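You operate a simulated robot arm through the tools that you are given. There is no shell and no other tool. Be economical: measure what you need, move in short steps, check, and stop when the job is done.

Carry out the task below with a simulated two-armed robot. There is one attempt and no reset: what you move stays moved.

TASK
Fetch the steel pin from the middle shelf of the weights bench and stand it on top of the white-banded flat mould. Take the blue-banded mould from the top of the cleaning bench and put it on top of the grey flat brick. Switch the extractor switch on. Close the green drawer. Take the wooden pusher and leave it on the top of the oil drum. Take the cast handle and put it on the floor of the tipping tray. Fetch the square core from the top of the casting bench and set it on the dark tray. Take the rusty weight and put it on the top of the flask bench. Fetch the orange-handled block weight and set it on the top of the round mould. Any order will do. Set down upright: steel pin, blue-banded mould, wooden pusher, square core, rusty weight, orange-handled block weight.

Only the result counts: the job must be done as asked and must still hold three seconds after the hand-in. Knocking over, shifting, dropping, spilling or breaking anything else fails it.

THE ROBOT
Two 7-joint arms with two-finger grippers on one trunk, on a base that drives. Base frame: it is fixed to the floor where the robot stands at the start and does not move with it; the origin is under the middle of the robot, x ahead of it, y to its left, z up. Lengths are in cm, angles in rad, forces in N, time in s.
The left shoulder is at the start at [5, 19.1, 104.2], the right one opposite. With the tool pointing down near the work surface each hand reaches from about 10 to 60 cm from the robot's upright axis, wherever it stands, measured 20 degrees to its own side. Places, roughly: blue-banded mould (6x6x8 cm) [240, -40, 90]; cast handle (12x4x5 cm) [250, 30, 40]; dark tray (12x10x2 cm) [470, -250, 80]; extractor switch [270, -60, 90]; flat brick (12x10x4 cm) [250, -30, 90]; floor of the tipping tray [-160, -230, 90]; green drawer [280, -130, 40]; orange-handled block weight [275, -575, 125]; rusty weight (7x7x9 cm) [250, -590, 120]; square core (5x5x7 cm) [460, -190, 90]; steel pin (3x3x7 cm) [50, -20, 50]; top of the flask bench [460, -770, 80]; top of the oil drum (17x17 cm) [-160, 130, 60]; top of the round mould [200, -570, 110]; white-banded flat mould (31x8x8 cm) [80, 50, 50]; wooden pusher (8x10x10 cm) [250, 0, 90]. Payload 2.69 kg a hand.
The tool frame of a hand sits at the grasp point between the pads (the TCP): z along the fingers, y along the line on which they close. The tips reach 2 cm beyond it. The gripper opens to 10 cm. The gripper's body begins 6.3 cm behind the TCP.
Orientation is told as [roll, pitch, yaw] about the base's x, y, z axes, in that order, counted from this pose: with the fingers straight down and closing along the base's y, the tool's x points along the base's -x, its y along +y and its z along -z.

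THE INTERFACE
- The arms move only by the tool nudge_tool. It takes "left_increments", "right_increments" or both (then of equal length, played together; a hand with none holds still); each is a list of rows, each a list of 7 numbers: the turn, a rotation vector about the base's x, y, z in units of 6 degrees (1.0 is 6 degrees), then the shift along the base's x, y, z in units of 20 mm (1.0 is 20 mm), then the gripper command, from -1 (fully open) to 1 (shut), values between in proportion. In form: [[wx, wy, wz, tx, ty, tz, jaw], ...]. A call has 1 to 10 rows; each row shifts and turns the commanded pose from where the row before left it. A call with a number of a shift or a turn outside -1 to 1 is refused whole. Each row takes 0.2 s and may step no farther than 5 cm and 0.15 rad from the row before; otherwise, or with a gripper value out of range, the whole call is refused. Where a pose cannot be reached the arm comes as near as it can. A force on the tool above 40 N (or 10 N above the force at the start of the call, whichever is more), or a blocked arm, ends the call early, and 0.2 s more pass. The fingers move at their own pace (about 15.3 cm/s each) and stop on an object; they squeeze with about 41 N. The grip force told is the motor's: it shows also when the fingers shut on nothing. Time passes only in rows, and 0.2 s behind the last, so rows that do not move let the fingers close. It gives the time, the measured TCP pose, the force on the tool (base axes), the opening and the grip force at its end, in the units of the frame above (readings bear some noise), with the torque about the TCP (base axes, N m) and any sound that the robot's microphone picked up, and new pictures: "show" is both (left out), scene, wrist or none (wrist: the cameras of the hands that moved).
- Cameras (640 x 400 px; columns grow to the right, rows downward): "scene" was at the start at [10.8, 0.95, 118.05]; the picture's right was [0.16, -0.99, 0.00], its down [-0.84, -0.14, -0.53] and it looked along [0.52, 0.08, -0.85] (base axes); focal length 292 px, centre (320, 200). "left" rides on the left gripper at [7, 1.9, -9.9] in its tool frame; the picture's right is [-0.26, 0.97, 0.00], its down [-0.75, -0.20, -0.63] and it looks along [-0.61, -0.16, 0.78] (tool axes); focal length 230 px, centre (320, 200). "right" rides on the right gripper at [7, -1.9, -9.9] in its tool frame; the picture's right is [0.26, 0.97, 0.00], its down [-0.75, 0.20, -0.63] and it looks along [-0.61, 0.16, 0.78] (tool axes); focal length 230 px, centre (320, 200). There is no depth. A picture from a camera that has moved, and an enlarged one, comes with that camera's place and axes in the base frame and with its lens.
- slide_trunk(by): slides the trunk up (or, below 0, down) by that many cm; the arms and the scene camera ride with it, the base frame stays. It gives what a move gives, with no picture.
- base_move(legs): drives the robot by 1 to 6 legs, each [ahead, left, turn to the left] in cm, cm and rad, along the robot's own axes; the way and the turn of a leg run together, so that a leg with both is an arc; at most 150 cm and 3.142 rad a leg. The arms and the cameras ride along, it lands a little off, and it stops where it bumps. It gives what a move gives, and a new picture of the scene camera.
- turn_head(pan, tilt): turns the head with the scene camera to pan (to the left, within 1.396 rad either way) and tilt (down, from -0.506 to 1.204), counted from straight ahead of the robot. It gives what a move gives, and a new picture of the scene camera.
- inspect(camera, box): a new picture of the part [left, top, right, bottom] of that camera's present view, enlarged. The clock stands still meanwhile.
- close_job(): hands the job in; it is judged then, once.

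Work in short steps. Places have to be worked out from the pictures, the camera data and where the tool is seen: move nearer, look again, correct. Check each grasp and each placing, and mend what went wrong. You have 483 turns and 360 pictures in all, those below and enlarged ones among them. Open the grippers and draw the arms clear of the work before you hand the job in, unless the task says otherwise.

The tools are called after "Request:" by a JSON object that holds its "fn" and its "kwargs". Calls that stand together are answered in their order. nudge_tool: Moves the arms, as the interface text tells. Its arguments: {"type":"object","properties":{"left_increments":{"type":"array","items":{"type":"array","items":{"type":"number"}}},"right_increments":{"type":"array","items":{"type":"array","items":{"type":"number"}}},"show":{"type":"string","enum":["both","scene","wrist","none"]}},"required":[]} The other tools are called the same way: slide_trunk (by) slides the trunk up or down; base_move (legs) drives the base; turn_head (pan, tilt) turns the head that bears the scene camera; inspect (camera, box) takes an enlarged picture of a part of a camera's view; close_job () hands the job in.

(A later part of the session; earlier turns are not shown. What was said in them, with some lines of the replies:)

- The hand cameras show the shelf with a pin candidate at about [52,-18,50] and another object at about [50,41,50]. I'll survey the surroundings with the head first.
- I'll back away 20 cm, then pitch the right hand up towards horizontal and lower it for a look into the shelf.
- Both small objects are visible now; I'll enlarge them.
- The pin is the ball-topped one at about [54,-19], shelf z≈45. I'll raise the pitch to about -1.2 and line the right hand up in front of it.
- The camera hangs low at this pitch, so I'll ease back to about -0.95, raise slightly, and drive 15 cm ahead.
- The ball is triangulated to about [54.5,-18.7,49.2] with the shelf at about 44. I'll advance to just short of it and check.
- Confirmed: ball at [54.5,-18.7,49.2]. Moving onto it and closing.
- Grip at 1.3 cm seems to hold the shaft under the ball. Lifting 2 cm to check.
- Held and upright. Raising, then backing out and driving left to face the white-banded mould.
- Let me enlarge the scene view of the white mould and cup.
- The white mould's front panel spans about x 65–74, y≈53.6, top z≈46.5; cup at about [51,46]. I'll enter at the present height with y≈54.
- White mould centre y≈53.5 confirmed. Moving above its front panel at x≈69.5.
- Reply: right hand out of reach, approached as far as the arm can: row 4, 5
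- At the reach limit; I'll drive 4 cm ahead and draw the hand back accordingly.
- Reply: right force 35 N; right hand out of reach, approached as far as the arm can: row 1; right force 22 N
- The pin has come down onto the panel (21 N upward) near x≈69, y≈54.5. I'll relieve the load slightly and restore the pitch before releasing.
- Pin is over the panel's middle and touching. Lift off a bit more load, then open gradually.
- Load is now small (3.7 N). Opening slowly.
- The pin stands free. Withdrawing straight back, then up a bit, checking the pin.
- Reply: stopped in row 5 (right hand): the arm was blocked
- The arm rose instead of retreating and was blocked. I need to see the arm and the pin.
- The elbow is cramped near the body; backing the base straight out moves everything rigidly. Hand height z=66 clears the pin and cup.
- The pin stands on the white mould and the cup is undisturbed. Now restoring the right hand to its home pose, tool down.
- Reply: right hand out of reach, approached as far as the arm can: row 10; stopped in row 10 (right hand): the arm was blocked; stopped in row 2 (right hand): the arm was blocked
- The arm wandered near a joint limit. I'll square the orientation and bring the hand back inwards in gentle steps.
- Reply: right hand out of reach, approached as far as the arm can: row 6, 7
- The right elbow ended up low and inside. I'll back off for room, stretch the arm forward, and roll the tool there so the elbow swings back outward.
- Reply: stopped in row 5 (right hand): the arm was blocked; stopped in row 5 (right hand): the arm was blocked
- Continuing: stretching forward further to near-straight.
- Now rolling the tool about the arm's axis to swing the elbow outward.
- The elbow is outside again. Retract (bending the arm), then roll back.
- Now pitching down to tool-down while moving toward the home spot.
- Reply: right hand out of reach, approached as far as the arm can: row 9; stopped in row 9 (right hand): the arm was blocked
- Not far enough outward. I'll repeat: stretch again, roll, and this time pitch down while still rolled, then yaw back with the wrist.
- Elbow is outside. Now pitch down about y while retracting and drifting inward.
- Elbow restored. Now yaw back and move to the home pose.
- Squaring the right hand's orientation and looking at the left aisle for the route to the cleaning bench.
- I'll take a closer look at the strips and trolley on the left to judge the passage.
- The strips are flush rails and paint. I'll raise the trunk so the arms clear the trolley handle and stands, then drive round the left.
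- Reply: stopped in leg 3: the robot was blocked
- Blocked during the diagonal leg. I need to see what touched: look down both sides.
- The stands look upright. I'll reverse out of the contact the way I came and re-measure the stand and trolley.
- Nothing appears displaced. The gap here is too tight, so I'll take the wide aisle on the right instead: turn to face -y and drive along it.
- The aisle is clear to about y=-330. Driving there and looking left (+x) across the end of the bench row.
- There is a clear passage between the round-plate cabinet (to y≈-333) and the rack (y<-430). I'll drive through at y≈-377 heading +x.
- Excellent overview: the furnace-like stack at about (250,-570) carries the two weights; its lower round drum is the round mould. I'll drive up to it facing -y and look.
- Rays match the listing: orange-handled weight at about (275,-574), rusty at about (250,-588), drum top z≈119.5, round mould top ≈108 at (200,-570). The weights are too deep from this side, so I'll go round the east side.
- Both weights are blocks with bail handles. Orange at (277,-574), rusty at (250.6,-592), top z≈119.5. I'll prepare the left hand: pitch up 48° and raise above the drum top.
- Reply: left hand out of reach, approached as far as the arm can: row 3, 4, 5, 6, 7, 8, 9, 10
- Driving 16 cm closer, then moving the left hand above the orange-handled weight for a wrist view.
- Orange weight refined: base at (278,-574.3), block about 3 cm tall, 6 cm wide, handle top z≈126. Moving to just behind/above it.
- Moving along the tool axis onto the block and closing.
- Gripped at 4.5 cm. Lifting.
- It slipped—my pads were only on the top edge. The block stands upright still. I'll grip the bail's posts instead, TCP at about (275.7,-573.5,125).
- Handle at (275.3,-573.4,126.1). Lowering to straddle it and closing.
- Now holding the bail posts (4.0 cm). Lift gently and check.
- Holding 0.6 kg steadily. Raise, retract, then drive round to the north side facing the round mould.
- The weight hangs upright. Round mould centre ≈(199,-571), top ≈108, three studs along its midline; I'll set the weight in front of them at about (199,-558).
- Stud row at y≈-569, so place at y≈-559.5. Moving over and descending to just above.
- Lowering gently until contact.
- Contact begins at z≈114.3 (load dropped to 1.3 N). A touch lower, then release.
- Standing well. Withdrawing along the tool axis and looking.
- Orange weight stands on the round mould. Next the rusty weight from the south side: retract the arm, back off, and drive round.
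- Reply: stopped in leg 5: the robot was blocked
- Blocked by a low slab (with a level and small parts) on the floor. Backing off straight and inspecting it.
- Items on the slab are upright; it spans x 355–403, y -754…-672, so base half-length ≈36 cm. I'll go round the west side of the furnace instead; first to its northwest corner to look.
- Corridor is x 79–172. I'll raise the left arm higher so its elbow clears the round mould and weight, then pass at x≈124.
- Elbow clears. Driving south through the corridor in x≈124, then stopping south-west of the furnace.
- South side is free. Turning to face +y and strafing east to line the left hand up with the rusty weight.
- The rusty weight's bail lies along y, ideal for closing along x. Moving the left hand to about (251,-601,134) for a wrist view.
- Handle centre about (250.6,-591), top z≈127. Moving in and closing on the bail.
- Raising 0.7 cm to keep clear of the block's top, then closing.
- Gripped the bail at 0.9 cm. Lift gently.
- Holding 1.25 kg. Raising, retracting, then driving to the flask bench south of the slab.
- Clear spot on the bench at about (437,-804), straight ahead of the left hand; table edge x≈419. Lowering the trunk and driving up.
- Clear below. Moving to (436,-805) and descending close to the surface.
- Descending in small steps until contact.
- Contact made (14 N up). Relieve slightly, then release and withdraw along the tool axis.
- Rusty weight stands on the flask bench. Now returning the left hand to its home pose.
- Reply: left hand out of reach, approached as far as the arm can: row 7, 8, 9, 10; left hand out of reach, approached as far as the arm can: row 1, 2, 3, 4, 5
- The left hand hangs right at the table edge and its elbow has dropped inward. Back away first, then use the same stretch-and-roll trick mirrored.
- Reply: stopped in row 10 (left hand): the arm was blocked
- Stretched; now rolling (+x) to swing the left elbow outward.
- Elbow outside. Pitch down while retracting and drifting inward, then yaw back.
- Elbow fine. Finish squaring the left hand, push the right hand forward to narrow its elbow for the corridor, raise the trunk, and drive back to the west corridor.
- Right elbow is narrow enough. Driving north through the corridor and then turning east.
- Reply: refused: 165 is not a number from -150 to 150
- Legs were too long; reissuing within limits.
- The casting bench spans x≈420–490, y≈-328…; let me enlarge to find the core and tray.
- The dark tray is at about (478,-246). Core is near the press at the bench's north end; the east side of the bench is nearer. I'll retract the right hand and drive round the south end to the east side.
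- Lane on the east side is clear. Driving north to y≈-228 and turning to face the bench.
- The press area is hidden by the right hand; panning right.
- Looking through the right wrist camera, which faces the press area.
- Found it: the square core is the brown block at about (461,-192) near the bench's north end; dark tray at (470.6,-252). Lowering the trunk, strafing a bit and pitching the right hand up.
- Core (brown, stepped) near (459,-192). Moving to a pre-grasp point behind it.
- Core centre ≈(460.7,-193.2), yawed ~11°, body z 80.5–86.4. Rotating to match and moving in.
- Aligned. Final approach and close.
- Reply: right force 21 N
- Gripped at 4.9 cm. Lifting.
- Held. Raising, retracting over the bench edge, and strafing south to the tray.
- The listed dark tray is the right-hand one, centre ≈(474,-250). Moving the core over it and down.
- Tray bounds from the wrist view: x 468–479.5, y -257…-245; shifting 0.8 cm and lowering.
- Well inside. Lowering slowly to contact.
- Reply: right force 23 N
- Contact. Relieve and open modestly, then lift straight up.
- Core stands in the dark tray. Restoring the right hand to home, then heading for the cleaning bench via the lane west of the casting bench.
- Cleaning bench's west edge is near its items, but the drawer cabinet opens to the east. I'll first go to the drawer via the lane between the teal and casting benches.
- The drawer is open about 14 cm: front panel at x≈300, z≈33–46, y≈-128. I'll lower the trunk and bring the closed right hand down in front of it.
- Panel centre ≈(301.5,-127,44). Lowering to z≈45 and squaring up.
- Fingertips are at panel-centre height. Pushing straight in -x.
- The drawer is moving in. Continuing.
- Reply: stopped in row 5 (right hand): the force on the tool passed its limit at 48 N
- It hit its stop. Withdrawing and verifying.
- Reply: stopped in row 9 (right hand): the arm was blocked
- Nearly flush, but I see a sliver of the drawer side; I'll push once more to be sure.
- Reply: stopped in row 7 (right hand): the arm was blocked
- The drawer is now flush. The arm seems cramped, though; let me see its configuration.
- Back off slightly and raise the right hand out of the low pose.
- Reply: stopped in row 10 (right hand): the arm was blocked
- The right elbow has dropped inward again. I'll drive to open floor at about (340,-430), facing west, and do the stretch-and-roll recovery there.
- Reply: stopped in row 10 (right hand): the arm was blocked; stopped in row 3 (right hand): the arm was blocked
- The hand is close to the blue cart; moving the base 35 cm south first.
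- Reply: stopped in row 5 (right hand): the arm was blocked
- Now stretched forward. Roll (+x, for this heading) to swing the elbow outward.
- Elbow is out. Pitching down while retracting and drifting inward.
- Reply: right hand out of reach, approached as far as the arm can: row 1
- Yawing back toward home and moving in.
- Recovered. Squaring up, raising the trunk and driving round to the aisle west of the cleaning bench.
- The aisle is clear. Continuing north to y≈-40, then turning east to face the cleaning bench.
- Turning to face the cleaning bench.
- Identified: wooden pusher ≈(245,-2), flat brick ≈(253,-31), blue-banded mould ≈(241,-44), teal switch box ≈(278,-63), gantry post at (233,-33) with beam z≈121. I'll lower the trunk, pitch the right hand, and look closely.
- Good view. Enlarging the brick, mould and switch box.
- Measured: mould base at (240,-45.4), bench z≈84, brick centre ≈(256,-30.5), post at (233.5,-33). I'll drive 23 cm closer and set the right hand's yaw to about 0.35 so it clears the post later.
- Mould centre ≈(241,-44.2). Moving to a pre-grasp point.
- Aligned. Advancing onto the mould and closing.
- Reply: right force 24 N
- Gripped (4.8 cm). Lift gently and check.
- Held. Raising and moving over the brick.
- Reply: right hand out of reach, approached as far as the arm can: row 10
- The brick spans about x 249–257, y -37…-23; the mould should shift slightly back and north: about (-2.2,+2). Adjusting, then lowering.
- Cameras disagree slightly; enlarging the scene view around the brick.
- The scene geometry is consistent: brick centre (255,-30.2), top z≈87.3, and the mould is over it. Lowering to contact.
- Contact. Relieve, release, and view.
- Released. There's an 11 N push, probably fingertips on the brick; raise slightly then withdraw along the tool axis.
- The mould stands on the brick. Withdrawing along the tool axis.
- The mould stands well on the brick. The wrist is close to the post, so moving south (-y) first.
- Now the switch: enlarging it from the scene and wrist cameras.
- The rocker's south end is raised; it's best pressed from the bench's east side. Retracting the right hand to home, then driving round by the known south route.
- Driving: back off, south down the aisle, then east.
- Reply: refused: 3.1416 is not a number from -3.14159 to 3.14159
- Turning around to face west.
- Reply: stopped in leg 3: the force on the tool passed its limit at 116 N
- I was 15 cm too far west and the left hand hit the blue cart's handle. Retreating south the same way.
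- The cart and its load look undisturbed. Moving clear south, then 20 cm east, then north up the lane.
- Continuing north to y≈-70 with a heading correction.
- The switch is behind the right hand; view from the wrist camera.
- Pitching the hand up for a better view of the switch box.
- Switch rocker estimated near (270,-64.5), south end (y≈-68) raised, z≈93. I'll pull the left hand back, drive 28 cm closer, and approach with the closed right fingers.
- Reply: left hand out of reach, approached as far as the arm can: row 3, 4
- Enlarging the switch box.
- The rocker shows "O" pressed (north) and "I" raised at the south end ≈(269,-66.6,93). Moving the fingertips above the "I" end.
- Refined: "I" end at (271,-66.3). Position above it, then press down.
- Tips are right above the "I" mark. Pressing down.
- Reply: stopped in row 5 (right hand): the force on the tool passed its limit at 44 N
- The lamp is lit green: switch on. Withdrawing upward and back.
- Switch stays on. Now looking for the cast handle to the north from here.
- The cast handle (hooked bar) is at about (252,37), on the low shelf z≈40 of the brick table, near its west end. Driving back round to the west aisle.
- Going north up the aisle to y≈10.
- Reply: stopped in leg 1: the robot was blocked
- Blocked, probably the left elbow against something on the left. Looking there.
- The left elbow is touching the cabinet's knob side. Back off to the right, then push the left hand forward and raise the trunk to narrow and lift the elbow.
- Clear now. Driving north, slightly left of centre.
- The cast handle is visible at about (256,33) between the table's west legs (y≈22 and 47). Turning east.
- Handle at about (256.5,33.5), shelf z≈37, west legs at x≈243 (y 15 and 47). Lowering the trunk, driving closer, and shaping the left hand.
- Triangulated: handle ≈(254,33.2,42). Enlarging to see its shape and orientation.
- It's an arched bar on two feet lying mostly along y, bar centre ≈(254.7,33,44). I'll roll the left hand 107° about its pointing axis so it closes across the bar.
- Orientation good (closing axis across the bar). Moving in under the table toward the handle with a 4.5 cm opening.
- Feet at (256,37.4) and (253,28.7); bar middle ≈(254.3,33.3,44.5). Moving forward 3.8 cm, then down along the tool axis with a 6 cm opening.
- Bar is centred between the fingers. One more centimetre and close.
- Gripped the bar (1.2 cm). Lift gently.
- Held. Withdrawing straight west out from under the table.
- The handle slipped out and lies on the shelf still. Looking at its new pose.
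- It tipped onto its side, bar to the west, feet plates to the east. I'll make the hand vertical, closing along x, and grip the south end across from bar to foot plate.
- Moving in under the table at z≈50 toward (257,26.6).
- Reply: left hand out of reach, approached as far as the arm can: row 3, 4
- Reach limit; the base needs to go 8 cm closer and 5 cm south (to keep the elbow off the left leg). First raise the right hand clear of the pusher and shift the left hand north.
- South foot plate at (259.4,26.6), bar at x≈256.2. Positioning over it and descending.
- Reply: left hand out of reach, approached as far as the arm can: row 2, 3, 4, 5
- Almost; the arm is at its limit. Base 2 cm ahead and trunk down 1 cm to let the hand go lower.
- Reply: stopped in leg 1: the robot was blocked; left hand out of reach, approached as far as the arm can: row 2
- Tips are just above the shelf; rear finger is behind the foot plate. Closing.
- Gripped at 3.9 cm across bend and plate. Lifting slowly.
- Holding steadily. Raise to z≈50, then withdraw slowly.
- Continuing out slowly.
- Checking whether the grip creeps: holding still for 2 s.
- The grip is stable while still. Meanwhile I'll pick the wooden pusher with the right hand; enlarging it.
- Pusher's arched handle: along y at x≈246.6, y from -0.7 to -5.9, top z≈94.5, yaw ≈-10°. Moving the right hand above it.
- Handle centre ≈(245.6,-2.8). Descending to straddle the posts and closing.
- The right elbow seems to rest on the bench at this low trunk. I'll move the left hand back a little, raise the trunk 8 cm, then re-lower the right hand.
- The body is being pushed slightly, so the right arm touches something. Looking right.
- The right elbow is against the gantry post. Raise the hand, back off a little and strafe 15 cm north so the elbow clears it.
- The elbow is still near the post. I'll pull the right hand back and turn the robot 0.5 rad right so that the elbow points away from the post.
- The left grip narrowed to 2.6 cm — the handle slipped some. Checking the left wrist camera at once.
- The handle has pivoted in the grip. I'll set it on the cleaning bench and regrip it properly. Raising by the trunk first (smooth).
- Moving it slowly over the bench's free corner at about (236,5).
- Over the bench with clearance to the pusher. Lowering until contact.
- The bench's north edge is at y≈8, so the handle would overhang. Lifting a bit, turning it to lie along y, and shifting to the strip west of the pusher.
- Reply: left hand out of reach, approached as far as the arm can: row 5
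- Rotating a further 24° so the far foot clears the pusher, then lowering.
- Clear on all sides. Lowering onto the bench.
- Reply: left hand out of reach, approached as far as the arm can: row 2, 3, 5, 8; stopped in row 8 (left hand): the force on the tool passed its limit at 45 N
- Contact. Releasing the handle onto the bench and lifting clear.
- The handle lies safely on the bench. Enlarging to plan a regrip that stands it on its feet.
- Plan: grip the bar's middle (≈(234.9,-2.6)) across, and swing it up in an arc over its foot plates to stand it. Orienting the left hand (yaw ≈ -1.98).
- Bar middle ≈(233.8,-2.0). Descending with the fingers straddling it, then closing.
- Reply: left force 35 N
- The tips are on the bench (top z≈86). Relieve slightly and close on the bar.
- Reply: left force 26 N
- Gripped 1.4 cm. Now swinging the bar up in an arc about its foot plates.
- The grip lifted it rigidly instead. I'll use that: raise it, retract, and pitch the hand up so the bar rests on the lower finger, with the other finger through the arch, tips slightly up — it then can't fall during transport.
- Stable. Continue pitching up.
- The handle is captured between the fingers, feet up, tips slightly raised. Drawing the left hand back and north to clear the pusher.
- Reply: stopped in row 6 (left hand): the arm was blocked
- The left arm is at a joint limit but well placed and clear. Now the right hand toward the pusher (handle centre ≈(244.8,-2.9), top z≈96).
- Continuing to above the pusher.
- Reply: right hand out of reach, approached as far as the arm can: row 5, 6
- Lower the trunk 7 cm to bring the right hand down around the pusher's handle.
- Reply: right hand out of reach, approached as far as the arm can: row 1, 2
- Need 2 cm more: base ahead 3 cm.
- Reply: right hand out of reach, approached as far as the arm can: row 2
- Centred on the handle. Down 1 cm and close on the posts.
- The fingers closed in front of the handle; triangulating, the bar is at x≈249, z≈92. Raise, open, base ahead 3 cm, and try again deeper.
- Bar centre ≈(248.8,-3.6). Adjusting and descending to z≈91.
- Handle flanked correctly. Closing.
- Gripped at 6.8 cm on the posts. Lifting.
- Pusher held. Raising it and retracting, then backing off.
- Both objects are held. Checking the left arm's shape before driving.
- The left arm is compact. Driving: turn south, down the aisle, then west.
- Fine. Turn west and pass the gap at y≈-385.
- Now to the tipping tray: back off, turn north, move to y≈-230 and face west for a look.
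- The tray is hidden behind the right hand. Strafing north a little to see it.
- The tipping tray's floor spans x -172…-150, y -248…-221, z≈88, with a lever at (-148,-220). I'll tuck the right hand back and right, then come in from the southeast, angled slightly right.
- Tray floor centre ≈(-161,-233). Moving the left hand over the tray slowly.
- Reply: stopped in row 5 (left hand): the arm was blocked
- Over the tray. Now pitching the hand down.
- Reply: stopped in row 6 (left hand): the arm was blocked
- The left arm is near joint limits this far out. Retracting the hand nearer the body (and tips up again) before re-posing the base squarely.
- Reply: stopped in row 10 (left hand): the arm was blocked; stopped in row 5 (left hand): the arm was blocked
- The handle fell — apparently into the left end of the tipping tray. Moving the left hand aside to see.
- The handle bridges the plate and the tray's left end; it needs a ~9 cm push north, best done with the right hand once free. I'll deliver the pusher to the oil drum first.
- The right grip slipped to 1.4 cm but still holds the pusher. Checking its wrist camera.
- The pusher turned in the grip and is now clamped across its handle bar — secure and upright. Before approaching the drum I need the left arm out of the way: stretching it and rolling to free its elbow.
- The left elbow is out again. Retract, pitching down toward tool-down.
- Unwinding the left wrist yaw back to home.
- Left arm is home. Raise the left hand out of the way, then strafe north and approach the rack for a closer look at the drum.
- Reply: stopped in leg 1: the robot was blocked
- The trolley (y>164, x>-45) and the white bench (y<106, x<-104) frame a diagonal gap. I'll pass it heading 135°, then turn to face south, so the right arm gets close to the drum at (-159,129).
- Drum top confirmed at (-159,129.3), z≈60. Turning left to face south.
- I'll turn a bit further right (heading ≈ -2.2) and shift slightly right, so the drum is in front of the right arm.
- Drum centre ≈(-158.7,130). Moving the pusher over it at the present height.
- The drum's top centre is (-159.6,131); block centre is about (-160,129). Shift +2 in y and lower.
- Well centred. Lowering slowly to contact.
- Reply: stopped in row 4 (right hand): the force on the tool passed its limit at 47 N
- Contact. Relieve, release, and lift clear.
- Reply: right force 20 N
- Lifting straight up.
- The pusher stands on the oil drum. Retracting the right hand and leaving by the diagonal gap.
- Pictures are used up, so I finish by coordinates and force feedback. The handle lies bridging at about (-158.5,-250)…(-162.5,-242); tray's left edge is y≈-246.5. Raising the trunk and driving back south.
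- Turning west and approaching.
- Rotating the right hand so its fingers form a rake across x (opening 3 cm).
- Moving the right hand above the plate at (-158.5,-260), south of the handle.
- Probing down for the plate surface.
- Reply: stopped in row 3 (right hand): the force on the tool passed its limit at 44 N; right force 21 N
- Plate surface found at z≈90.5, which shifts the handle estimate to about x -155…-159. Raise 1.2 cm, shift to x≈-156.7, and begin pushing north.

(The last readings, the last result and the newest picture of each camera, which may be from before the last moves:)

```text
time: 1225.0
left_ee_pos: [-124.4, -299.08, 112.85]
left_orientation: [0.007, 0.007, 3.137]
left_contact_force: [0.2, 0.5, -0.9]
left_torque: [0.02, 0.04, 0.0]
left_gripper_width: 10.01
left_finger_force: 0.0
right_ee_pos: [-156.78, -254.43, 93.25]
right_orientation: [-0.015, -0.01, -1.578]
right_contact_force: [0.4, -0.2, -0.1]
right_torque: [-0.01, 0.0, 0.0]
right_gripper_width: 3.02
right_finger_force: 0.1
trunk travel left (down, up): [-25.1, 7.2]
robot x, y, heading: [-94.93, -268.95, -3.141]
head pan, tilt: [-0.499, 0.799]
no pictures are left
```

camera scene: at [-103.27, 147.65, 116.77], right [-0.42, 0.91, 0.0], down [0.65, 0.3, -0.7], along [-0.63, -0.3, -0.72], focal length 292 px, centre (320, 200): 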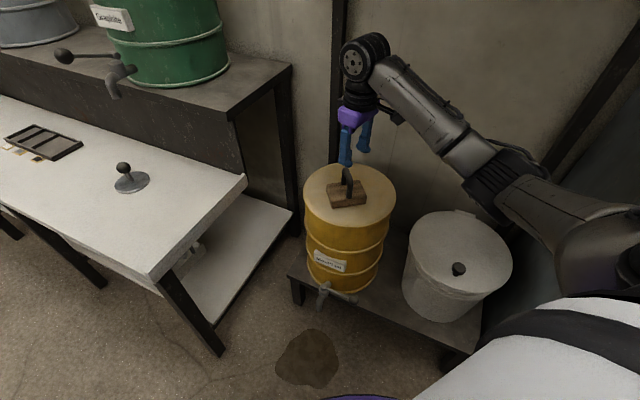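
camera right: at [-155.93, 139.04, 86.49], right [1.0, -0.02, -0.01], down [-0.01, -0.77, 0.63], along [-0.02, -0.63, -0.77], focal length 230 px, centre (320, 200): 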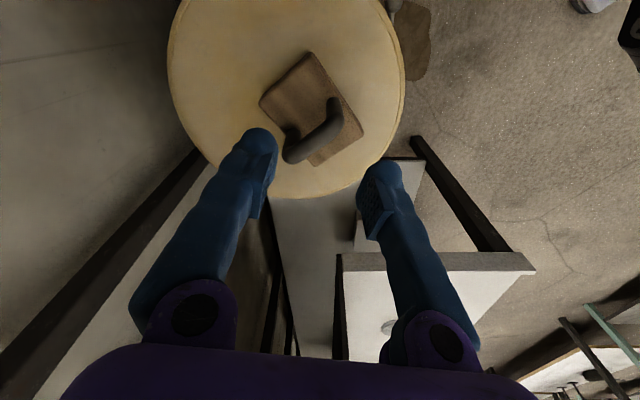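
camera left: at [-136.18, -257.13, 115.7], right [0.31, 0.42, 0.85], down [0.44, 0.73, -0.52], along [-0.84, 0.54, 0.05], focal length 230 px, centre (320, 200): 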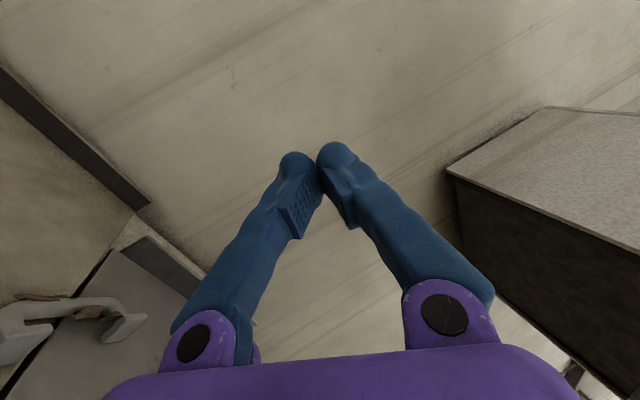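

Request:
{"fn": "nudge_tool", "kwargs": {"right_increments": [[0, 0, 0, 0, 0.3, 0.15, 0.4], [0, 0, 0, 0, 0.3, 0, 0.4], [0, 0, 0, 0, 0.3, 0, 0.4], [0, 0, 0, 0, 0.3, 0, 0.4]], "show": "none"}}

Request:
{"fn": "nudge_tool", "kwargs": {"right_increments": [[0, 0, 0, 0, 0.3, 0, 0.4], [0, 0, 0, 0, 0.3, 0, 0.4], [0, 0, 0, 0, 0.3, 0, 0.4], [0, 0, 0, 0, 0.3, 0, 0.4]], "show": "none"}}

```text
time: 1226.0
left_ee_pos: [-124.37, -299.05, 112.7]
left_orientation: [0.007, 0.007, 3.137]
left_contact_force: [0.4, -0.4, -0.5]
left_torque: [-0.01, -0.02, -0.01]
left_gripper_width: 10.02
left_finger_force: 0.0
right_ee_pos: [-156.72, -252.04, 93.32]
right_orientation: [-0.017, -0.011, -1.577]
right_contact_force: [-0.6, 0.1, -0.4]
right_torque: [-0.02, 0.01, 0.02]
right_gripper_width: 2.99
right_finger_force: 0.0
trunk travel left (down, up): [-25.1, 7.2]
robot x, y, heading: [-94.89, -268.9, -3.133]
head pan, tilt: [-0.499, 0.799]
no pictures are left
```

```text
time: 1227.0
left_ee_pos: [-124.41, -299.2, 112.75]
left_orientation: [0.008, 0.008, 3.137]
left_contact_force: [-0.2, -0.2, 0.6]
left_torque: [0.0, 0.0, 0.0]
left_gripper_width: 9.99
left_finger_force: 0.0
right_ee_pos: [-156.92, -249.49, 93.51]
right_orientation: [-0.016, -0.013, -1.578]
right_contact_force: [-0.5, -0.6, -0.2]
right_torque: [-0.01, 0.02, -0.01]
right_gripper_width: 2.96
right_finger_force: 0.1
trunk travel left (down, up): [-25.1, 7.2]
robot x, y, heading: [-94.98, -269.23, -3.138]
head pan, tilt: [-0.499, 0.799]
no pictures are left
```

Request:
{"fn": "nudge_tool", "kwargs": {"right_increments": [[0, 0, 0, 0, 0.3, 0, 0.4], [0, 0, 0, 0, 0.3, 0, 0.4], [0, 0, 0, 0, 0.3, 0, 0.4]], "show": "none"}}

Request:
{"fn": "nudge_tool", "kwargs": {"right_increments": [[0, 0, 0, 0, 0.3, 0, 0.4], [0, 0, 0, 0, 0.3, 0, 0.4], [0, 0, 0, 0, 0.3, 0, 0.4]], "show": "none"}}

```text
time: 1227.8
left_ee_pos: [-124.49, -299.17, 112.77]
left_orientation: [0.007, 0.007, 3.138]
left_contact_force: [0.3, 0.1, 0.5]
left_torque: [0.03, -0.01, 0.01]
left_gripper_width: 9.99
left_finger_force: 0.0
right_ee_pos: [-157.03, -247.72, 93.52]
right_orientation: [-0.018, -0.012, -1.578]
right_contact_force: [0.6, -0.2, 0.2]
right_torque: [-0.02, -0.03, -0.05]
right_gripper_width: 2.98
right_finger_force: 0.0
trunk travel left (down, up): [-25.1, 7.2]
robot x, y, heading: [-94.86, -268.94, -3.14]
head pan, tilt: [-0.499, 0.799]
no pictures are left
```

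```text
time: 1228.6
left_ee_pos: [-124.25, -299.14, 112.82]
left_orientation: [0.006, 0.005, 3.138]
left_contact_force: [-0.2, -0.1, -0.3]
left_torque: [0.0, -0.05, 0.02]
left_gripper_width: 9.97
left_finger_force: 0.1
right_ee_pos: [-156.83, -246.11, 93.66]
right_orientation: [-0.018, -0.011, -1.579]
right_contact_force: [-0.3, -1.8, 2.8]
right_torque: [0.0, -0.05, -0.04]
right_gripper_width: 3.0
right_finger_force: 0.0
trunk travel left (down, up): [-25.1, 7.2]
robot x, y, heading: [-94.69, -269.04, -3.141]
head pan, tilt: [-0.499, 0.799]
no pictures are left
```

Slight contact now; raising 0.4 cm and continuing.

Request:
{"fn": "nudge_tool", "kwargs": {"right_increments": [[0, 0, 0, 0, 0, 0.2, 0.4], [0, 0, 0, 0, 0.3, 0, 0.4], [0, 0, 0, 0, 0.3, 0, 0.4]], "show": "none"}}

Request:
{"fn": "nudge_tool", "kwargs": {"right_increments": [[0, 0, 0, 0, 0.3, 0, 0.4], [0, 0, 0, 0, 0.3, 0, 0.4]], "show": "none"}}

```text
time: 1229.4
left_ee_pos: [-124.41, -299.12, 112.79]
left_orientation: [0.007, 0.007, 3.138]
left_contact_force: [-0.3, -0.5, -0.3]
left_torque: [-0.04, -0.01, -0.02]
left_gripper_width: 10.0
left_finger_force: 0.1
right_ee_pos: [-156.87, -244.64, 93.97]
right_orientation: [-0.015, -0.01, -1.58]
right_contact_force: [0.0, -0.2, 0.1]
right_torque: [0.05, 0.02, -0.02]
right_gripper_width: 3.01
right_finger_force: 0.1
trunk travel left (down, up): [-25.1, 7.2]
robot x, y, heading: [-95.01, -268.84, -3.141]
head pan, tilt: [-0.499, 0.799]
no pictures are left
```

```text
time: 1230.0
left_ee_pos: [-124.49, -299.15, 112.76]
left_orientation: [0.007, 0.006, 3.139]
left_contact_force: [-0.6, -0.2, 0.3]
left_torque: [0.02, -0.01, 0.01]
left_gripper_width: 10.0
left_finger_force: 0.0
right_ee_pos: [-156.88, -243.66, 93.95]
right_orientation: [-0.018, -0.01, -1.577]
right_contact_force: [0.1, -0.4, 1.2]
right_torque: [0.0, -0.05, -0.04]
right_gripper_width: 3.0
right_finger_force: 0.0
trunk travel left (down, up): [-25.1, 7.2]
robot x, y, heading: [-94.69, -268.74, -3.134]
head pan, tilt: [-0.499, 0.799]
no pictures are left
```

I need to verify blind. Raising and probing where the handle's left foot was (-156,-250.5).

Request:
{"fn": "nudge_tool", "kwargs": {"right_increments": [[0, 0, 0, 0, -0.2, 0.8, 0.4], [0, 0, 0, 0, -0.6, 1, 0.4], [0, 0, 0, 0.2, -0.8, 0.8, 0.4], [0, 0, 0, 0.2, -0.8, 0, 0.4], [0, 0, 0, 0, -0.8, -0.5, 0.4], [0, 0, 0, 0, 0, -0.6, 0.4], [0, 0, 0, 0, 0, -0.5, 0.4], [0, 0, 0, 0, 0, -0.5, 0.4], [0, 0, 0, 0, 0, -0.4, 0.4], [0, 0, 0, 0, 0, -0.3, 0.4]], "show": "none"}}

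```text
time: 1232.2
left_ee_pos: [-124.44, -299.09, 112.76]
left_orientation: [0.008, 0.006, 3.138]
left_contact_force: [-0.5, -0.3, 0.3]
left_torque: [-0.03, 0.0, 0.01]
left_gripper_width: 9.99
left_finger_force: 0.0
right_ee_pos: [-156.09, -250.0, 93.55]
right_orientation: [-0.017, -0.01, -1.577]
right_contact_force: [-0.5, -0.7, 0.0]
right_torque: [0.03, -0.01, 0.0]
right_gripper_width: 2.99
right_finger_force: 0.0
trunk travel left (down, up): [-25.1, 7.2]
robot x, y, heading: [-95.14, -268.7, -3.137]
head pan, tilt: [-0.499, 0.799]
no pictures are left
```

No contact there. Using the gripper as a feeler: open wide, lower, close — here first.

Request:
{"fn": "nudge_tool", "kwargs": {"right_increments": [[0, 0, 0, 0, 0, 1, 0.4], [0, 0, 0, -0.2, 0, 1, -1], [0, 0, 0, -0.2, 0, 0, -1], [0, 0, 0, 0, 0, -1, -1], [0, 0, 0, 0, 0, -0.9, -1], [0, 0, 0, 0, 0, 0, 0], [0, 0, 0, 0, 0, 0, 1], [0, 0, 0, 0, 0, 0, 1]], "show": "none"}}

```text
time: 1234.0
left_ee_pos: [-124.42, -299.13, 112.81]
left_orientation: [0.007, 0.008, 3.139]
left_contact_force: [-0.5, 0.6, 0.6]
left_torque: [0.0, -0.04, 0.06]
left_gripper_width: 10.01
left_finger_force: 0.0
right_ee_pos: [-156.82, -249.86, 93.75]
right_orientation: [-0.017, -0.011, -1.577]
right_contact_force: [0.1, -0.1, 0.2]
right_torque: [-0.04, 0.01, 0.0]
right_gripper_width: 0.0
right_finger_force: 29.4
trunk travel left (down, up): [-25.1, 7.2]
robot x, y, heading: [-94.63, -268.86, -3.134]
head pan, tilt: [-0.499, 0.799]
no pictures are left
```

Nothing left at y=-250, so it has moved north. Feeling at y≈-245.5.

Request:
{"fn": "nudge_tool", "kwargs": {"right_increments": [[0, 0, 0, 0, 0, 1, 1], [0, 0, 0, 0, 0.6, 1, -1], [0, 0, 0, 0, 0.8, 0.5, -1], [0, 0, 0, 0, 0.8, -0.5, -1], [0, 0, 0, 0, 0, -1, -1], [0, 0, 0, 0, 0, -0.85, -1], [0, 0, 0, 0, 0, 0, 0], [0, 0, 0, 0, 0, 0, 1], [0, 0, 0, 0, 0, 0, 1]], "show": "none"}}

```text
time: 1236.0
left_ee_pos: [-124.46, -299.18, 112.74]
left_orientation: [0.007, 0.007, 3.137]
left_contact_force: [0.3, -0.4, -0.8]
left_torque: [0.0, 0.03, 0.01]
left_gripper_width: 9.99
left_finger_force: 0.0
right_ee_pos: [-156.84, -245.49, 94.07]
right_orientation: [-0.014, -0.01, -1.577]
right_contact_force: [-0.1, 0.3, 0.3]
right_torque: [-0.01, 0.02, -0.01]
right_gripper_width: 0.0
right_finger_force: 29.7
trunk travel left (down, up): [-25.1, 7.2]
robot x, y, heading: [-94.6, -268.6, -3.141]
head pan, tilt: [-0.499, 0.799]
no pictures are left
```

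Nothing at y=-245.5. Feeling at y≈-240.

Request:
{"fn": "nudge_tool", "kwargs": {"right_increments": [[0, 0, 0, 0, 0, 1, 1], [0, 0, 0, 0, 0.6, 1, -1], [0, 0, 0, 0, 0.9, 0.5, -1], [0, 0, 0, 0, 0.9, 0, -1], [0, 0, 0, 0, 0.3, -0.6, -1], [0, 0, 0, 0, 0, -0.6, -1], [0, 0, 0, 0, 0, -0.6, -1], [0, 0, 0, 0, 0, -0.6, -1], [0, 0, 0, 0, 0, 0, 0.3], [0, 0, 0, 0, 0, 0, 1]], "show": "none"}}

```text
time: 1238.2
left_ee_pos: [-124.45, -299.07, 112.79]
left_orientation: [0.007, 0.007, 3.138]
left_contact_force: [0.3, 0.6, 0.3]
left_torque: [-0.02, 0.0, 0.0]
left_gripper_width: 10.01
left_finger_force: 0.1
right_ee_pos: [-157.0, -240.2, 94.29]
right_orientation: [-0.015, -0.011, -1.579]
right_contact_force: [-0.4, 0.5, -0.5]
right_torque: [-0.01, -0.01, -0.01]
right_gripper_width: 0.01
right_finger_force: 29.4
trunk travel left (down, up): [-25.1, 7.2]
robot x, y, heading: [-94.77, -268.91, -3.143]
head pan, tilt: [-0.499, 0.799]
no pictures are left
```

Nothing here either; feeling further back at x≈-165, y≈-240.

Request:
{"fn": "nudge_tool", "kwargs": {"right_increments": [[0, 0, 0, 0, 0, 1, 1], [0, 0, 0, -0.6, 0, 1, -1], [0, 0, 0, -0.9, 0, 0.5, -1], [0, 0, 0, -0.9, 0, 0, -1], [0, 0, 0, -0.9, 0, -0.6, -1], [0, 0, 0, -0.6, 0, -0.6, -1], [0, 0, 0, 0, 0, -0.6, -1], [0, 0, 0, 0, 0, -0.6, -1], [0, 0, 0, 0, 0, 0, 0.3], [0, 0, 0, 0, 0, 0, 1]], "show": "none"}}

```text
time: 1240.3
left_ee_pos: [-125.42, -298.97, 112.52]
left_orientation: [0.01, 0.017, 3.141]
left_contact_force: [0.4, 0.5, -0.5]
left_torque: [0.02, -0.06, 0.01]
left_gripper_width: 10.0
left_finger_force: 0.0
right_ee_pos: [-166.82, -240.19, 94.48]
right_orientation: [-0.065, -0.011, -1.575]
right_contact_force: [-79.6, 8.6, -6.7]
right_torque: [0.27, 0.68, -0.08]
right_gripper_width: 3.74
right_finger_force: 39.9
trunk travel left (down, up): [-25.1, 7.2]
robot x, y, heading: [-95.1, -268.54, -3.139]
head pan, tilt: [-0.499, 0.799]
stopped in row 10 (right hand): the force on the tool passed its limit at 52 N (the readings are from after the stop); the commanded pose is now the measured one
no pictures are left
```

The gripper squeezed something against the back wall (3.7 cm) — likely the handle resting against the wall. Releasing at once and lifting.

Request:
{"fn": "nudge_tool", "kwargs": {"right_increments": [[0, 0, 0, 0, 0, 0, 0], [0, 0, 0, 0, 0, 0, -1], [0, 0, 0, 0, 0, 0, -1], [0, 0, 0, 0, 0, 1, -1], [0, 0, 0, 0, 0, 1, -1], [0, 0, 0, 0, 0, 1, -1]], "show": "none"}}

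```text
time: 1241.7
left_ee_pos: [-124.54, -299.06, 112.74]
left_orientation: [0.008, 0.005, 3.14]
left_contact_force: [-0.4, 0.6, -0.2]
left_torque: [0.03, 0.02, 0.01]
left_gripper_width: 10.0
left_finger_force: 0.0
right_ee_pos: [-165.12, -240.27, 100.67]
right_orientation: [-0.039, -0.011, -1.578]
right_contact_force: [0.6, 0.4, 1.0]
right_torque: [0.0, -0.01, -0.04]
right_gripper_width: 10.01
right_finger_force: 0.1
trunk travel left (down, up): [-25.1, 7.2]
robot x, y, heading: [-94.81, -268.59, -3.143]
head pan, tilt: [-0.499, 0.799]
no pictures are left
```

Probing by touch along x≈-164 to locate the handle: first at y=-248 (closed fingers, lowering).

Request:
{"fn": "nudge_tool", "kwargs": {"right_increments": [[0, 0, 0, 0.3, -0.9, 0, 1], [0, 0, 0, 0, -1, 0, 1], [0, 0, 0, 0, -1, 0, 1], [0, 0, 0, 0, -1, -0.5, 1], [0, 0, 0, 0, 0, -0.7, 1], [0, 0, 0, 0, 0, -0.7, 1], [0, 0, 0, 0, 0, -0.5, 1], [0, 0, 0, 0, 0, -0.4, 1], [0, 0, 0, 0, 0, -0.3, 1], [0, 0, 0, 0, 0, -0.3, 1]], "show": "none"}}

```text
time: 1243.9
left_ee_pos: [-124.46, -299.1, 112.76]
left_orientation: [0.008, 0.008, 3.138]
left_contact_force: [0.0, 0.6, -1.3]
left_torque: [0.0, 0.02, 0.0]
left_gripper_width: 9.99
left_finger_force: 0.1
right_ee_pos: [-164.6, -248.06, 94.02]
right_orientation: [-0.038, -0.012, -1.578]
right_contact_force: [0.3, -0.7, 0.1]
right_torque: [-0.03, 0.0, 0.02]
right_gripper_width: 0.0
right_finger_force: 30.1
trunk travel left (down, up): [-25.1, 7.2]
robot x, y, heading: [-94.55, -268.94, -3.145]
head pan, tilt: [-0.499, 0.799]
no pictures are left
```

Nothing there. Sweeping north along this lane to push anything further into the tray.

Request:
{"fn": "nudge_tool", "kwargs": {"right_increments": [[0, 0, 0, 0, 0.4, 0, 1], [0, 0, 0, 0, 0.4, 0, 1], [0, 0, 0, 0, 0.4, 0, 1], [0, 0, 0, 0, 0.4, 0, 1], [0, 0, 0, 0, 0.4, 0, 1], [0, 0, 0, 0, 0.4, 0, 1]], "show": "none"}}

Request:
{"fn": "nudge_tool", "kwargs": {"right_increments": [[0, 0, 0, 0, 0.4, 0, 1], [0, 0, 0, 0, 0.4, 0, 1], [0, 0, 0, 0, 0.4, 0, 1]], "show": "none"}}

```text
time: 1245.3
left_ee_pos: [-124.52, -299.03, 112.71]
left_orientation: [0.009, 0.008, 3.14]
left_contact_force: [-0.4, -0.6, -0.2]
left_torque: [-0.05, 0.03, 0.0]
left_gripper_width: 9.99
left_finger_force: 0.1
right_ee_pos: [-164.48, -243.28, 93.99]
right_orientation: [-0.038, -0.009, -1.578]
right_contact_force: [-0.4, -0.3, -0.3]
right_torque: [0.0, -0.02, 0.0]
right_gripper_width: 0.0
right_finger_force: 29.3
trunk travel left (down, up): [-25.1, 7.2]
robot x, y, heading: [-94.78, -268.92, -3.141]
head pan, tilt: [-0.499, 0.799]
no pictures are left
```

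```text
time: 1246.1
left_ee_pos: [-124.52, -299.23, 112.76]
left_orientation: [0.007, 0.007, 3.139]
left_contact_force: [0.2, 1.0, -0.1]
left_torque: [0.0, -0.03, 0.02]
left_gripper_width: 9.97
left_finger_force: 0.1
right_ee_pos: [-164.54, -240.76, 94.02]
right_orientation: [-0.038, -0.01, -1.578]
right_contact_force: [0.3, -0.4, 0.3]
right_torque: [0.01, -0.01, -0.02]
right_gripper_width: 0.0
right_finger_force: 29.7
trunk travel left (down, up): [-25.1, 7.2]
robot x, y, heading: [-94.68, -268.99, -3.141]
head pan, tilt: [-0.499, 0.799]
no pictures are left
```

Feeling with the open gripper just north of there: y≈-235, x≈-160.5.

Request:
{"fn": "nudge_tool", "kwargs": {"right_increments": [[0, 0, 0, 0, 0, 1, 1], [0, 0, 0, 0.6, 0.3, 1, -1], [0, 0, 0, 0.9, 0.9, 0.5, -1], [0, 0, 0, 0.5, 0.9, 0, -1], [0, 0, 0, 0, 0.8, -0.6, -1], [0, 0, 0, 0, 0, -0.6, -1], [0, 0, 0, 0, 0, -0.6, -1], [0, 0, 0, 0, 0, -0.6, -1], [0, 0, 0, 0, 0, 0, 0.3], [0, 0, 0, 0, 0, 0, 1]], "show": "none"}}

```text
time: 1248.3
left_ee_pos: [-124.5, -299.1, 112.7]
left_orientation: [0.009, 0.007, 3.141]
left_contact_force: [-0.7, -0.1, -0.2]
left_torque: [-0.01, 0.04, 0.0]
left_gripper_width: 10.02
left_finger_force: 0.0
right_ee_pos: [-160.6, -235.18, 94.26]
right_orientation: [-0.039, -0.01, -1.578]
right_contact_force: [0.4, -0.3, 0.3]
right_torque: [-0.01, -0.04, -0.01]
right_gripper_width: 0.03
right_finger_force: 29.7
trunk travel left (down, up): [-25.1, 7.2]
robot x, y, heading: [-95.12, -268.94, -3.138]
head pan, tilt: [-0.499, 0.799]
no pictures are left
```

Checking the tray floor height here by touch.

Request:
{"fn": "nudge_tool", "kwargs": {"right_increments": [[0, 0, 0, 0, 0, -0.25, 1], [0, 0, 0, 0, 0, -0.25, 1], [0, 0, 0, 0, 0, -0.25, 1], [0, 0, 0, 0, 0, -0.25, 1], [0, 0, 0, 0, 0, -0.25, 1], [0, 0, 0, 0, 0, -0.25, 1]], "show": "none"}}

```text
time: 1249.7
left_ee_pos: [-124.09, -299.34, 112.93]
left_orientation: [0.006, 0.001, 3.139]
left_contact_force: [0.7, 0.8, 0.6]
left_torque: [0.01, -0.02, 0.01]
left_gripper_width: 10.0
left_finger_force: 0.0
right_ee_pos: [-160.53, -235.06, 91.95]
right_orientation: [-0.05, -0.009, -1.576]
right_contact_force: [3.0, 2.5, 30.3]
right_torque: [0.08, -0.28, 0.05]
right_gripper_width: 0.02
right_finger_force: 29.6
trunk travel left (down, up): [-25.1, 7.2]
robot x, y, heading: [-95.12, -268.81, -3.138]
head pan, tilt: [-0.499, 0.799]
no pictures are left
```

Floor is at z≈90, lower than I assumed, so my feeling was too high. Repeating low (tips 0.6 cm above the floor) at y=-240, x≈-157.5.

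Request:
{"fn": "nudge_tool", "kwargs": {"right_increments": [[0, 0, 0, 0, 0, 1, 1], [0, 0, 0, 0.5, -0.6, 1, -1], [0, 0, 0, 0.5, -0.9, 0.5, -1], [0, 0, 0, 0.5, -0.9, 0, -1], [0, 0, 0, 0, 0, -0.6, -1], [0, 0, 0, 0, 0, -0.6, -1], [0, 0, 0, 0, 0, -0.6, -1], [0, 0, 0, 0, 0, -0.4, -1], [0, 0, 0, 0, 0, 0, 0.3], [0, 0, 0, 0, 0, 0, 1]], "show": "none"}}

```text
time: 1251.9
left_ee_pos: [-124.07, -299.24, 112.97]
left_orientation: [0.008, 0.002, 3.139]
left_contact_force: [0.1, -0.4, 0.4]
left_torque: [0.01, -0.03, -0.02]
left_gripper_width: 10.02
left_finger_force: 0.1
right_ee_pos: [-157.39, -239.83, 92.36]
right_orientation: [-0.048, -0.009, -1.577]
right_contact_force: [8.7, 0.9, 32.2]
right_torque: [0.23, -0.86, 0.12]
right_gripper_width: 2.74
right_finger_force: 40.8
trunk travel left (down, up): [-25.1, 7.2]
robot x, y, heading: [-94.58, -268.81, -3.137]
head pan, tilt: [-0.499, 0.799]
no pictures are left
```

Found it: gripping 2.7 cm at (-157.4,-239.8), inside the tray. Relieve the downward force and drag it 3 cm further in.

Request:
{"fn": "nudge_tool", "kwargs": {"right_increments": [[0, 0, 0, 0, 0, 0.15, 1], [0, 0, 0, 0, 0, 0.1, 1], [0, 0, 0, 0, 0.3, 0, 1], [0, 0, 0, 0, 0.3, 0, 1], [0, 0, 0, 0, 0.3, 0, 1], [0, 0, 0, 0, 0.3, 0, 1], [0, 0, 0, 0, 0.3, 0, 1]], "show": "none"}}

```text
time: 1253.5
left_ee_pos: [-124.37, -299.22, 112.81]
left_orientation: [0.007, 0.005, 3.14]
left_contact_force: [-0.3, -0.4, -0.1]
left_torque: [-0.03, 0.01, 0.0]
left_gripper_width: 10.0
left_finger_force: 0.1
right_ee_pos: [-157.47, -236.88, 92.32]
right_orientation: [-0.038, -0.009, -1.577]
right_contact_force: [1.4, -3.6, 8.9]
right_torque: [0.11, -0.14, -0.05]
right_gripper_width: 2.69
right_finger_force: 41.2
trunk travel left (down, up): [-25.1, 7.2]
robot x, y, heading: [-95.33, -268.77, -3.143]
head pan, tilt: [-0.499, 0.799]
no pictures are left
```

It slid along with the grip. Releasing and lifting, then one low feel near the tray's left edge (y≈-245).

Request:
{"fn": "nudge_tool", "kwargs": {"right_increments": [[0, 0, 0, 0, 0, 0.05, 0.2], [0, 0, 0, 0, 0, 0, -1], [0, 0, 0, 0, 0, 0, -1], [0, 0, 0, 0, 0, 1, -1], [0, 0, 0, 0, 0, 1, -1], [0, 0, 0, 0, 0, 1, -1]], "show": "none"}}

Request:
{"fn": "nudge_tool", "kwargs": {"right_increments": [[0, 0, 0, 0, -1, 0, -1], [0, 0, 0, 0, -1, 0, -1], [0, 0, 0, 0, -1, 0, -1], [0, 0, 0, 0, -1, -0.6, -1], [0, 0, 0, 0, 0, -0.8, -1], [0, 0, 0, 0, 0, -0.8, -1], [0, 0, 0, 0, 0, -0.6, -1], [0, 0, 0, 0, 0, 0, 0.3], [0, 0, 0, 0, 0, 0, 1], [0, 0, 0, 0, 0, 0, 1]], "show": "none"}}

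```text
time: 1254.9
left_ee_pos: [-124.48, -299.18, 112.71]
left_orientation: [0.006, 0.006, 3.14]
left_contact_force: [0.5, 0.5, -0.2]
left_torque: [0.02, 0.01, 0.01]
left_gripper_width: 10.03
left_finger_force: 0.0
right_ee_pos: [-157.57, -236.87, 98.51]
right_orientation: [-0.038, -0.011, -1.576]
right_contact_force: [0.3, 0.2, -1.3]
right_torque: [0.0, 0.03, -0.02]
right_gripper_width: 10.02
right_finger_force: 0.1
trunk travel left (down, up): [-25.1, 7.2]
robot x, y, heading: [-95.17, -268.7, -3.141]
head pan, tilt: [-0.499, 0.799]
no pictures are left
```

```text
time: 1257.1
left_ee_pos: [-124.52, -299.08, 112.76]
left_orientation: [0.007, 0.007, 3.14]
left_contact_force: [-0.5, -0.3, 0.0]
left_torque: [0.03, -0.03, 0.0]
left_gripper_width: 9.98
left_finger_force: 0.1
right_ee_pos: [-157.51, -244.81, 92.62]
right_orientation: [-0.038, -0.01, -1.579]
right_contact_force: [0.2, -0.2, 0.0]
right_torque: [0.01, -0.02, -0.01]
right_gripper_width: 0.02
right_finger_force: 29.2
trunk travel left (down, up): [-25.1, 7.2]
robot x, y, heading: [-95.12, -269.04, -3.14]
head pan, tilt: [-0.499, 0.799]
no pictures are left
```

Nothing remains at the edge there. A low clearing sweep along x≈-164 from y=-249 north, to be sure no part overhangs the tray's left edge.

Request:
{"fn": "nudge_tool", "kwargs": {"right_increments": [[0, 0, 0, -0.3, -0.5, 1, 1], [0, 0, 0, -1, -0.9, 0.8, 1], [0, 0, 0, -1, -0.9, 0, 1], [0, 0, 0, -1, -0.3, 0, 1], [0, 0, 0, 0, 0, -0.8, 1], [0, 0, 0, 0, 0, -0.8, 1]], "show": "none"}}

Request:
{"fn": "nudge_tool", "kwargs": {"right_increments": [[0, 0, 0, 0, 0.4, 0, 1], [0, 0, 0, 0, 0.4, 0, 1], [0, 0, 0, 0, 0.4, 0, 1], [0, 0, 0, 0, 0.4, 0, 1], [0, 0, 0, 0, 0.4, 0, 1], [0, 0, 0, 0, 0.4, 0, 1], [0, 0, 0, 0, 0.4, 0, 1], [0, 0, 0, 0, 0.4, 0, 1], [0, 0, 0, 0, 0.4, 0, 1], [0, 0, 0, 0, 0.3, 0, 1]], "show": "none"}}

```text
time: 1258.5
left_ee_pos: [-124.59, -299.23, 112.84]
left_orientation: [0.006, 0.007, 3.14]
left_contact_force: [-0.1, 0.1, -0.3]
left_torque: [0.03, -0.03, 0.02]
left_gripper_width: 10.0
left_finger_force: 0.0
right_ee_pos: [-164.02, -249.91, 93.08]
right_orientation: [-0.039, -0.01, -1.575]
right_contact_force: [0.2, -0.8, 0.4]
right_torque: [-0.03, 0.02, -0.01]
right_gripper_width: 0.0
right_finger_force: 29.5
trunk travel left (down, up): [-25.1, 7.2]
robot x, y, heading: [-95.09, -269.0, -3.142]
head pan, tilt: [-0.499, 0.799]
no pictures are left
```

```text
time: 1260.7
left_ee_pos: [-124.46, -299.13, 112.76]
left_orientation: [0.007, 0.009, 3.139]
left_contact_force: [1.0, 0.1, -0.5]
left_torque: [0.04, -0.02, -0.03]
left_gripper_width: 10.0
left_finger_force: 0.1
right_ee_pos: [-164.17, -242.13, 93.06]
right_orientation: [-0.039, -0.01, -1.576]
right_contact_force: [0.6, -0.3, 0.5]
right_torque: [0.01, -0.01, -0.01]
right_gripper_width: 0.0
right_finger_force: 29.5
trunk travel left (down, up): [-25.1, 7.2]
robot x, y, heading: [-94.86, -269.21, -3.141]
head pan, tilt: [-0.499, 0.799]
no pictures are left
```

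Same low sweep along x≈-151 for completeness.

Request:
{"fn": "nudge_tool", "kwargs": {"right_increments": [[0, 0, 0, 0.3, 0, 1, 1], [0, 0, 0, 1, -0.5, 1, 1], [0, 0, 0, 1, -0.9, 0, 1], [0, 0, 0, 1, -0.9, 0, 1], [0, 0, 0, 1, -0.9, 0, 1], [0, 0, 0, 1, -0.8, 0, 1], [0, 0, 0, 1, 0, -0.5, 1], [0, 0, 0, 0.3, 0, -0.7, 1], [0, 0, 0, 0, 0, -0.8, 1]], "show": "none"}}

Request:
{"fn": "nudge_tool", "kwargs": {"right_increments": [[0, 0, 0, 0, 0.4, 0, 1], [0, 0, 0, 0, 0.4, 0, 1], [0, 0, 0, 0, 0.4, 0, 1], [0, 0, 0, 0, 0.4, 0, 1], [0, 0, 0, 0, 0.4, 0, 1], [0, 0, 0, 0, 0.4, 0, 1], [0, 0, 0, 0, 0.4, 0, 1], [0, 0, 0, 0, 0.4, 0, 1], [0, 0, 0, 0, 0.2, 0, 1]], "show": "none"}}

```text
time: 1262.7
left_ee_pos: [-124.59, -299.07, 112.79]
left_orientation: [0.008, 0.007, 3.14]
left_contact_force: [0.7, 0.0, -0.3]
left_torque: [-0.03, 0.0, -0.02]
left_gripper_width: 9.99
left_finger_force: 0.1
right_ee_pos: [-150.95, -250.17, 93.19]
right_orientation: [-0.036, -0.01, -1.576]
right_contact_force: [0.1, -0.2, -0.7]
right_torque: [-0.02, -0.02, -0.03]
right_gripper_width: 0.01
right_finger_force: 29.3
trunk travel left (down, up): [-25.1, 7.2]
robot x, y, heading: [-94.9, -269.12, -3.141]
head pan, tilt: [-0.499, 0.799]
no pictures are left
```

```text
time: 1264.7
left_ee_pos: [-124.51, -299.14, 112.83]
left_orientation: [0.007, 0.006, 3.14]
left_contact_force: [0.1, -0.5, -0.2]
left_torque: [0.0, -0.02, -0.03]
left_gripper_width: 10.02
left_finger_force: 0.0
right_ee_pos: [-151.0, -243.58, 93.11]
right_orientation: [-0.038, -0.01, -1.577]
right_contact_force: [-0.3, -0.9, 0.4]
right_torque: [0.02, -0.02, -0.01]
right_gripper_width: 0.02
right_finger_force: 28.9
trunk travel left (down, up): [-25.1, 7.2]
robot x, y, heading: [-94.67, -268.51, -3.143]
head pan, tilt: [-0.499, 0.799]
no pictures are left
```

Final confirmation feel at (-157.5,-236).

Request:
{"fn": "nudge_tool", "kwargs": {"right_increments": [[0, 0, 0, 0, 0, 1, 1], [0, 0, 0, -0.6, 0.6, 1, -1], [0, 0, 0, -0.9, 0.9, 0.5, -1], [0, 0, 0, -0.9, 0.9, 0, -1], [0, 0, 0, -0.9, 0.9, 0, -1], [0, 0, 0, 0, 0.4, -1, -1], [0, 0, 0, 0, 0, -1, -1], [0, 0, 0, 0, 0, -0.8, -1], [0, 0, 0, 0, 0, 0, 0.3], [0, 0, 0, 0, 0, 0, 1]], "show": "none"}}

```text
time: 1266.9
left_ee_pos: [-124.64, -299.16, 112.71]
left_orientation: [0.007, 0.007, 3.14]
left_contact_force: [-1.2, 0.4, -1.0]
left_torque: [-0.01, 0.0, -0.01]
left_gripper_width: 10.0
left_finger_force: 0.1
right_ee_pos: [-157.77, -236.23, 92.59]
right_orientation: [-0.042, -0.012, -1.576]
right_contact_force: [-13.1, -3.2, 0.7]
right_torque: [-0.13, 0.14, -0.6]
right_gripper_width: 2.71
right_finger_force: 40.9
trunk travel left (down, up): [-25.1, 7.2]
robot x, y, heading: [-95.17, -269.12, -3.137]
head pan, tilt: [-0.499, 0.799]
no pictures are left
```

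Gripping 2.7 cm again, but with a sideways force; testing by lifting 3 cm to see whether it's the free handle.

Request:
{"fn": "nudge_tool", "kwargs": {"right_increments": [[0, 0, 0, 0, 0, 0.3, 1], [0, 0, 0, 0, 0, 0.4, 1], [0, 0, 0, 0, 0, 0.4, 1], [0, 0, 0, 0, 0, 0.4, 1], [0, 0, 0, 0, 0, 0, 1], [0, 0, 0, 0, 0, 0, 1]], "show": "none"}}

```text
time: 1268.3
left_ee_pos: [-124.67, -299.07, 112.79]
left_orientation: [0.007, 0.009, 3.14]
left_contact_force: [-0.4, -0.2, 0.8]
left_torque: [-0.03, 0.01, -0.01]
left_gripper_width: 9.99
left_finger_force: 0.1
right_ee_pos: [-157.65, -235.99, 95.4]
right_orientation: [-0.036, -0.01, -1.578]
right_contact_force: [-12.1, 0.5, -3.3]
right_torque: [0.03, 0.34, -0.28]
right_gripper_width: 2.63
right_finger_force: 41.0
trunk travel left (down, up): [-25.1, 7.2]
robot x, y, heading: [-94.67, -269.03, -3.137]
head pan, tilt: [-0.499, 0.799]
no pictures are left
```

It lifts — it is the handle, its far end touching the front wall. Shift 1 cm off the wall, set it back down, release and withdraw.

Request:
{"fn": "nudge_tool", "kwargs": {"right_increments": [[0, 0, 0, -0.3, 0, 0, 1], [0, 0, 0, -0.3, 0, 0, 1], [0, 0, 0, -0.2, 0, -0.4, 1], [0, 0, 0, 0, 0, -0.4, 1], [0, 0, 0, 0, 0, -0.4, 1], [0, 0, 0, 0, 0, -0.2, 1], [0, 0, 0, 0, 0, 0, 1]], "show": "none"}}

```text
time: 1269.9
left_ee_pos: [-124.42, -299.14, 112.61]
left_orientation: [0.007, 0.006, 3.139]
left_contact_force: [0.0, 0.7, -1.0]
left_torque: [-0.02, 0.01, -0.01]
left_gripper_width: 10.0
left_finger_force: 0.0
right_ee_pos: [-159.35, -236.11, 92.72]
right_orientation: [-0.038, -0.01, -1.579]
right_contact_force: [-2.4, -0.3, 4.9]
right_torque: [-0.16, -0.57, -0.13]
right_gripper_width: 2.6
right_finger_force: 41.4
trunk travel left (down, up): [-25.1, 7.2]
robot x, y, heading: [-95.02, -269.23, -3.139]
head pan, tilt: [-0.499, 0.799]
no pictures are left
```

Resting on the floor. Releasing and lifting away.

Request:
{"fn": "nudge_tool", "kwargs": {"right_increments": [[0, 0, 0, 0, 0, 0, 0.3], [0, 0, 0, 0, 0, 0, 0], [0, 0, 0, 0, 0, 0, -0.5], [0, 0, 0, 0, 0, 0.5, -0.5], [0, 0, 0, 0, 0, 1, -0.5], [0, 0, 0, 0, 0, 1, -0.5], [0, 0, 0, 0, 0, 1, -0.5], [0, 0, 0, 0, 0, 1, -0.5], [0, 0, 0, 0, 0, 1, -0.5]], "show": "none"}}

```text
time: 1271.9
left_ee_pos: [-124.44, -299.24, 112.84]
left_orientation: [0.007, 0.008, 3.14]
left_contact_force: [0.2, 0.2, 0.2]
left_torque: [0.01, 0.02, 0.02]
left_gripper_width: 10.0
left_finger_force: 0.0
right_ee_pos: [-158.99, -236.1, 103.86]
right_orientation: [-0.038, -0.011, -1.579]
right_contact_force: [0.2, -1.0, 0.4]
right_torque: [0.0, 0.01, -0.03]
right_gripper_width: 7.48
right_finger_force: 0.1
trunk travel left (down, up): [-25.1, 7.2]
robot x, y, heading: [-94.79, -268.91, -3.139]
head pan, tilt: [-0.499, 0.799]
no pictures are left
```

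Withdrawing the hand and backing the robot clear, both grippers open.

Request:
{"fn": "nudge_tool", "kwargs": {"right_increments": [[0, 0, 0, 0.5, -0.5, 1, -1], [0, 0, 0, 1, -0.8, 0.5, -1], [0, 0, 0, 1, -0.8, 0, -1], [0, 0, 0, 1, -0.8, 0, -1], [0, 0, 0, 1, -0.8, 0, -1], [0, 0, 0, 1, -0.8, 0, -1], [0, 0, 0, 1, -0.5, 0, -1], [0, 0, 0, 1, 0, 0, -1], [0, 0, 0, 1, 0, 0, -1], [0, 0, 0, 1, 0, 0, -1]], "show": "none"}}

Request:
{"fn": "base_move", "kwargs": {"legs": [[-45, 0, 0]]}}

```text
time: 1274.1
left_ee_pos: [-124.44, -299.13, 112.79]
left_orientation: [0.008, 0.006, 3.14]
left_contact_force: [0.3, -0.2, -0.1]
left_torque: [0.0, -0.05, 0.01]
left_gripper_width: 10.02
left_finger_force: 0.1
right_ee_pos: [-140.15, -246.13, 106.76]
right_orientation: [-0.037, -0.01, -1.579]
right_contact_force: [0.1, 0.2, 0.3]
right_torque: [0.0, 0.03, 0.01]
right_gripper_width: 10.0
right_finger_force: 0.1
trunk travel left (down, up): [-25.1, 7.2]
robot x, y, heading: [-94.68, -268.88, -3.134]
head pan, tilt: [-0.499, 0.799]
no pictures are left
```

```text
time: 1276.8
left_ee_pos: [-79.76, -299.06, 112.73]
left_orientation: [0.007, 0.007, 3.14]
left_contact_force: [0.0, 0.6, 0.6]
left_torque: [-0.03, 0.03, -0.01]
left_gripper_width: 10.0
left_finger_force: 0.0
right_ee_pos: [-95.35, -245.92, 106.78]
right_orientation: [-0.038, -0.011, -1.578]
right_contact_force: [-0.2, 0.1, -0.4]
right_torque: [0.02, 0.0, -0.04]
right_gripper_width: 10.0
right_finger_force: 0.1
trunk travel left (down, up): [-25.1, 7.2]
robot x, y, heading: [-50.29, -268.71, -3.14]
head pan, tilt: [-0.499, 0.799]
```

All nine parts are done as far as I can tell, the grippers are open and the arms are clear. Handing the job in.

Request:
{"fn": "close_job", "kwargs": {}}

```text
The job is handed in.
```

I carried out all nine parts and handed the job in. Eight I saw in place; the cast handle I finished by touch alone, because I had used up all my pictures by then.

- **Cast handle:** it slipped out of the hand twice, once on its own shelf and once at the tipping tray. I pushed it into the tray by touch and lifted it once to confirm it was free. I then set it down on the floor, clear of the front wall. I couldn't check this by eye.
- **Seen in place:** the steel pin, blue-banded mould, wooden pusher, square core, rusty weight and orange-handled block weight all stood upright. The extractor lamp was lit green, and the green drawer looked flush.
- **Bumps on the way:** the robot base was blocked several times: near the stands and trolley, by the low slab with the small parts, and at the cabinet with the round plate. A hand also hit the blue cart hard. Everything I could see afterwards was upright, but the stands, trolley and cart were judged in place only to within a few centimetres. I can't rule out small shifts.
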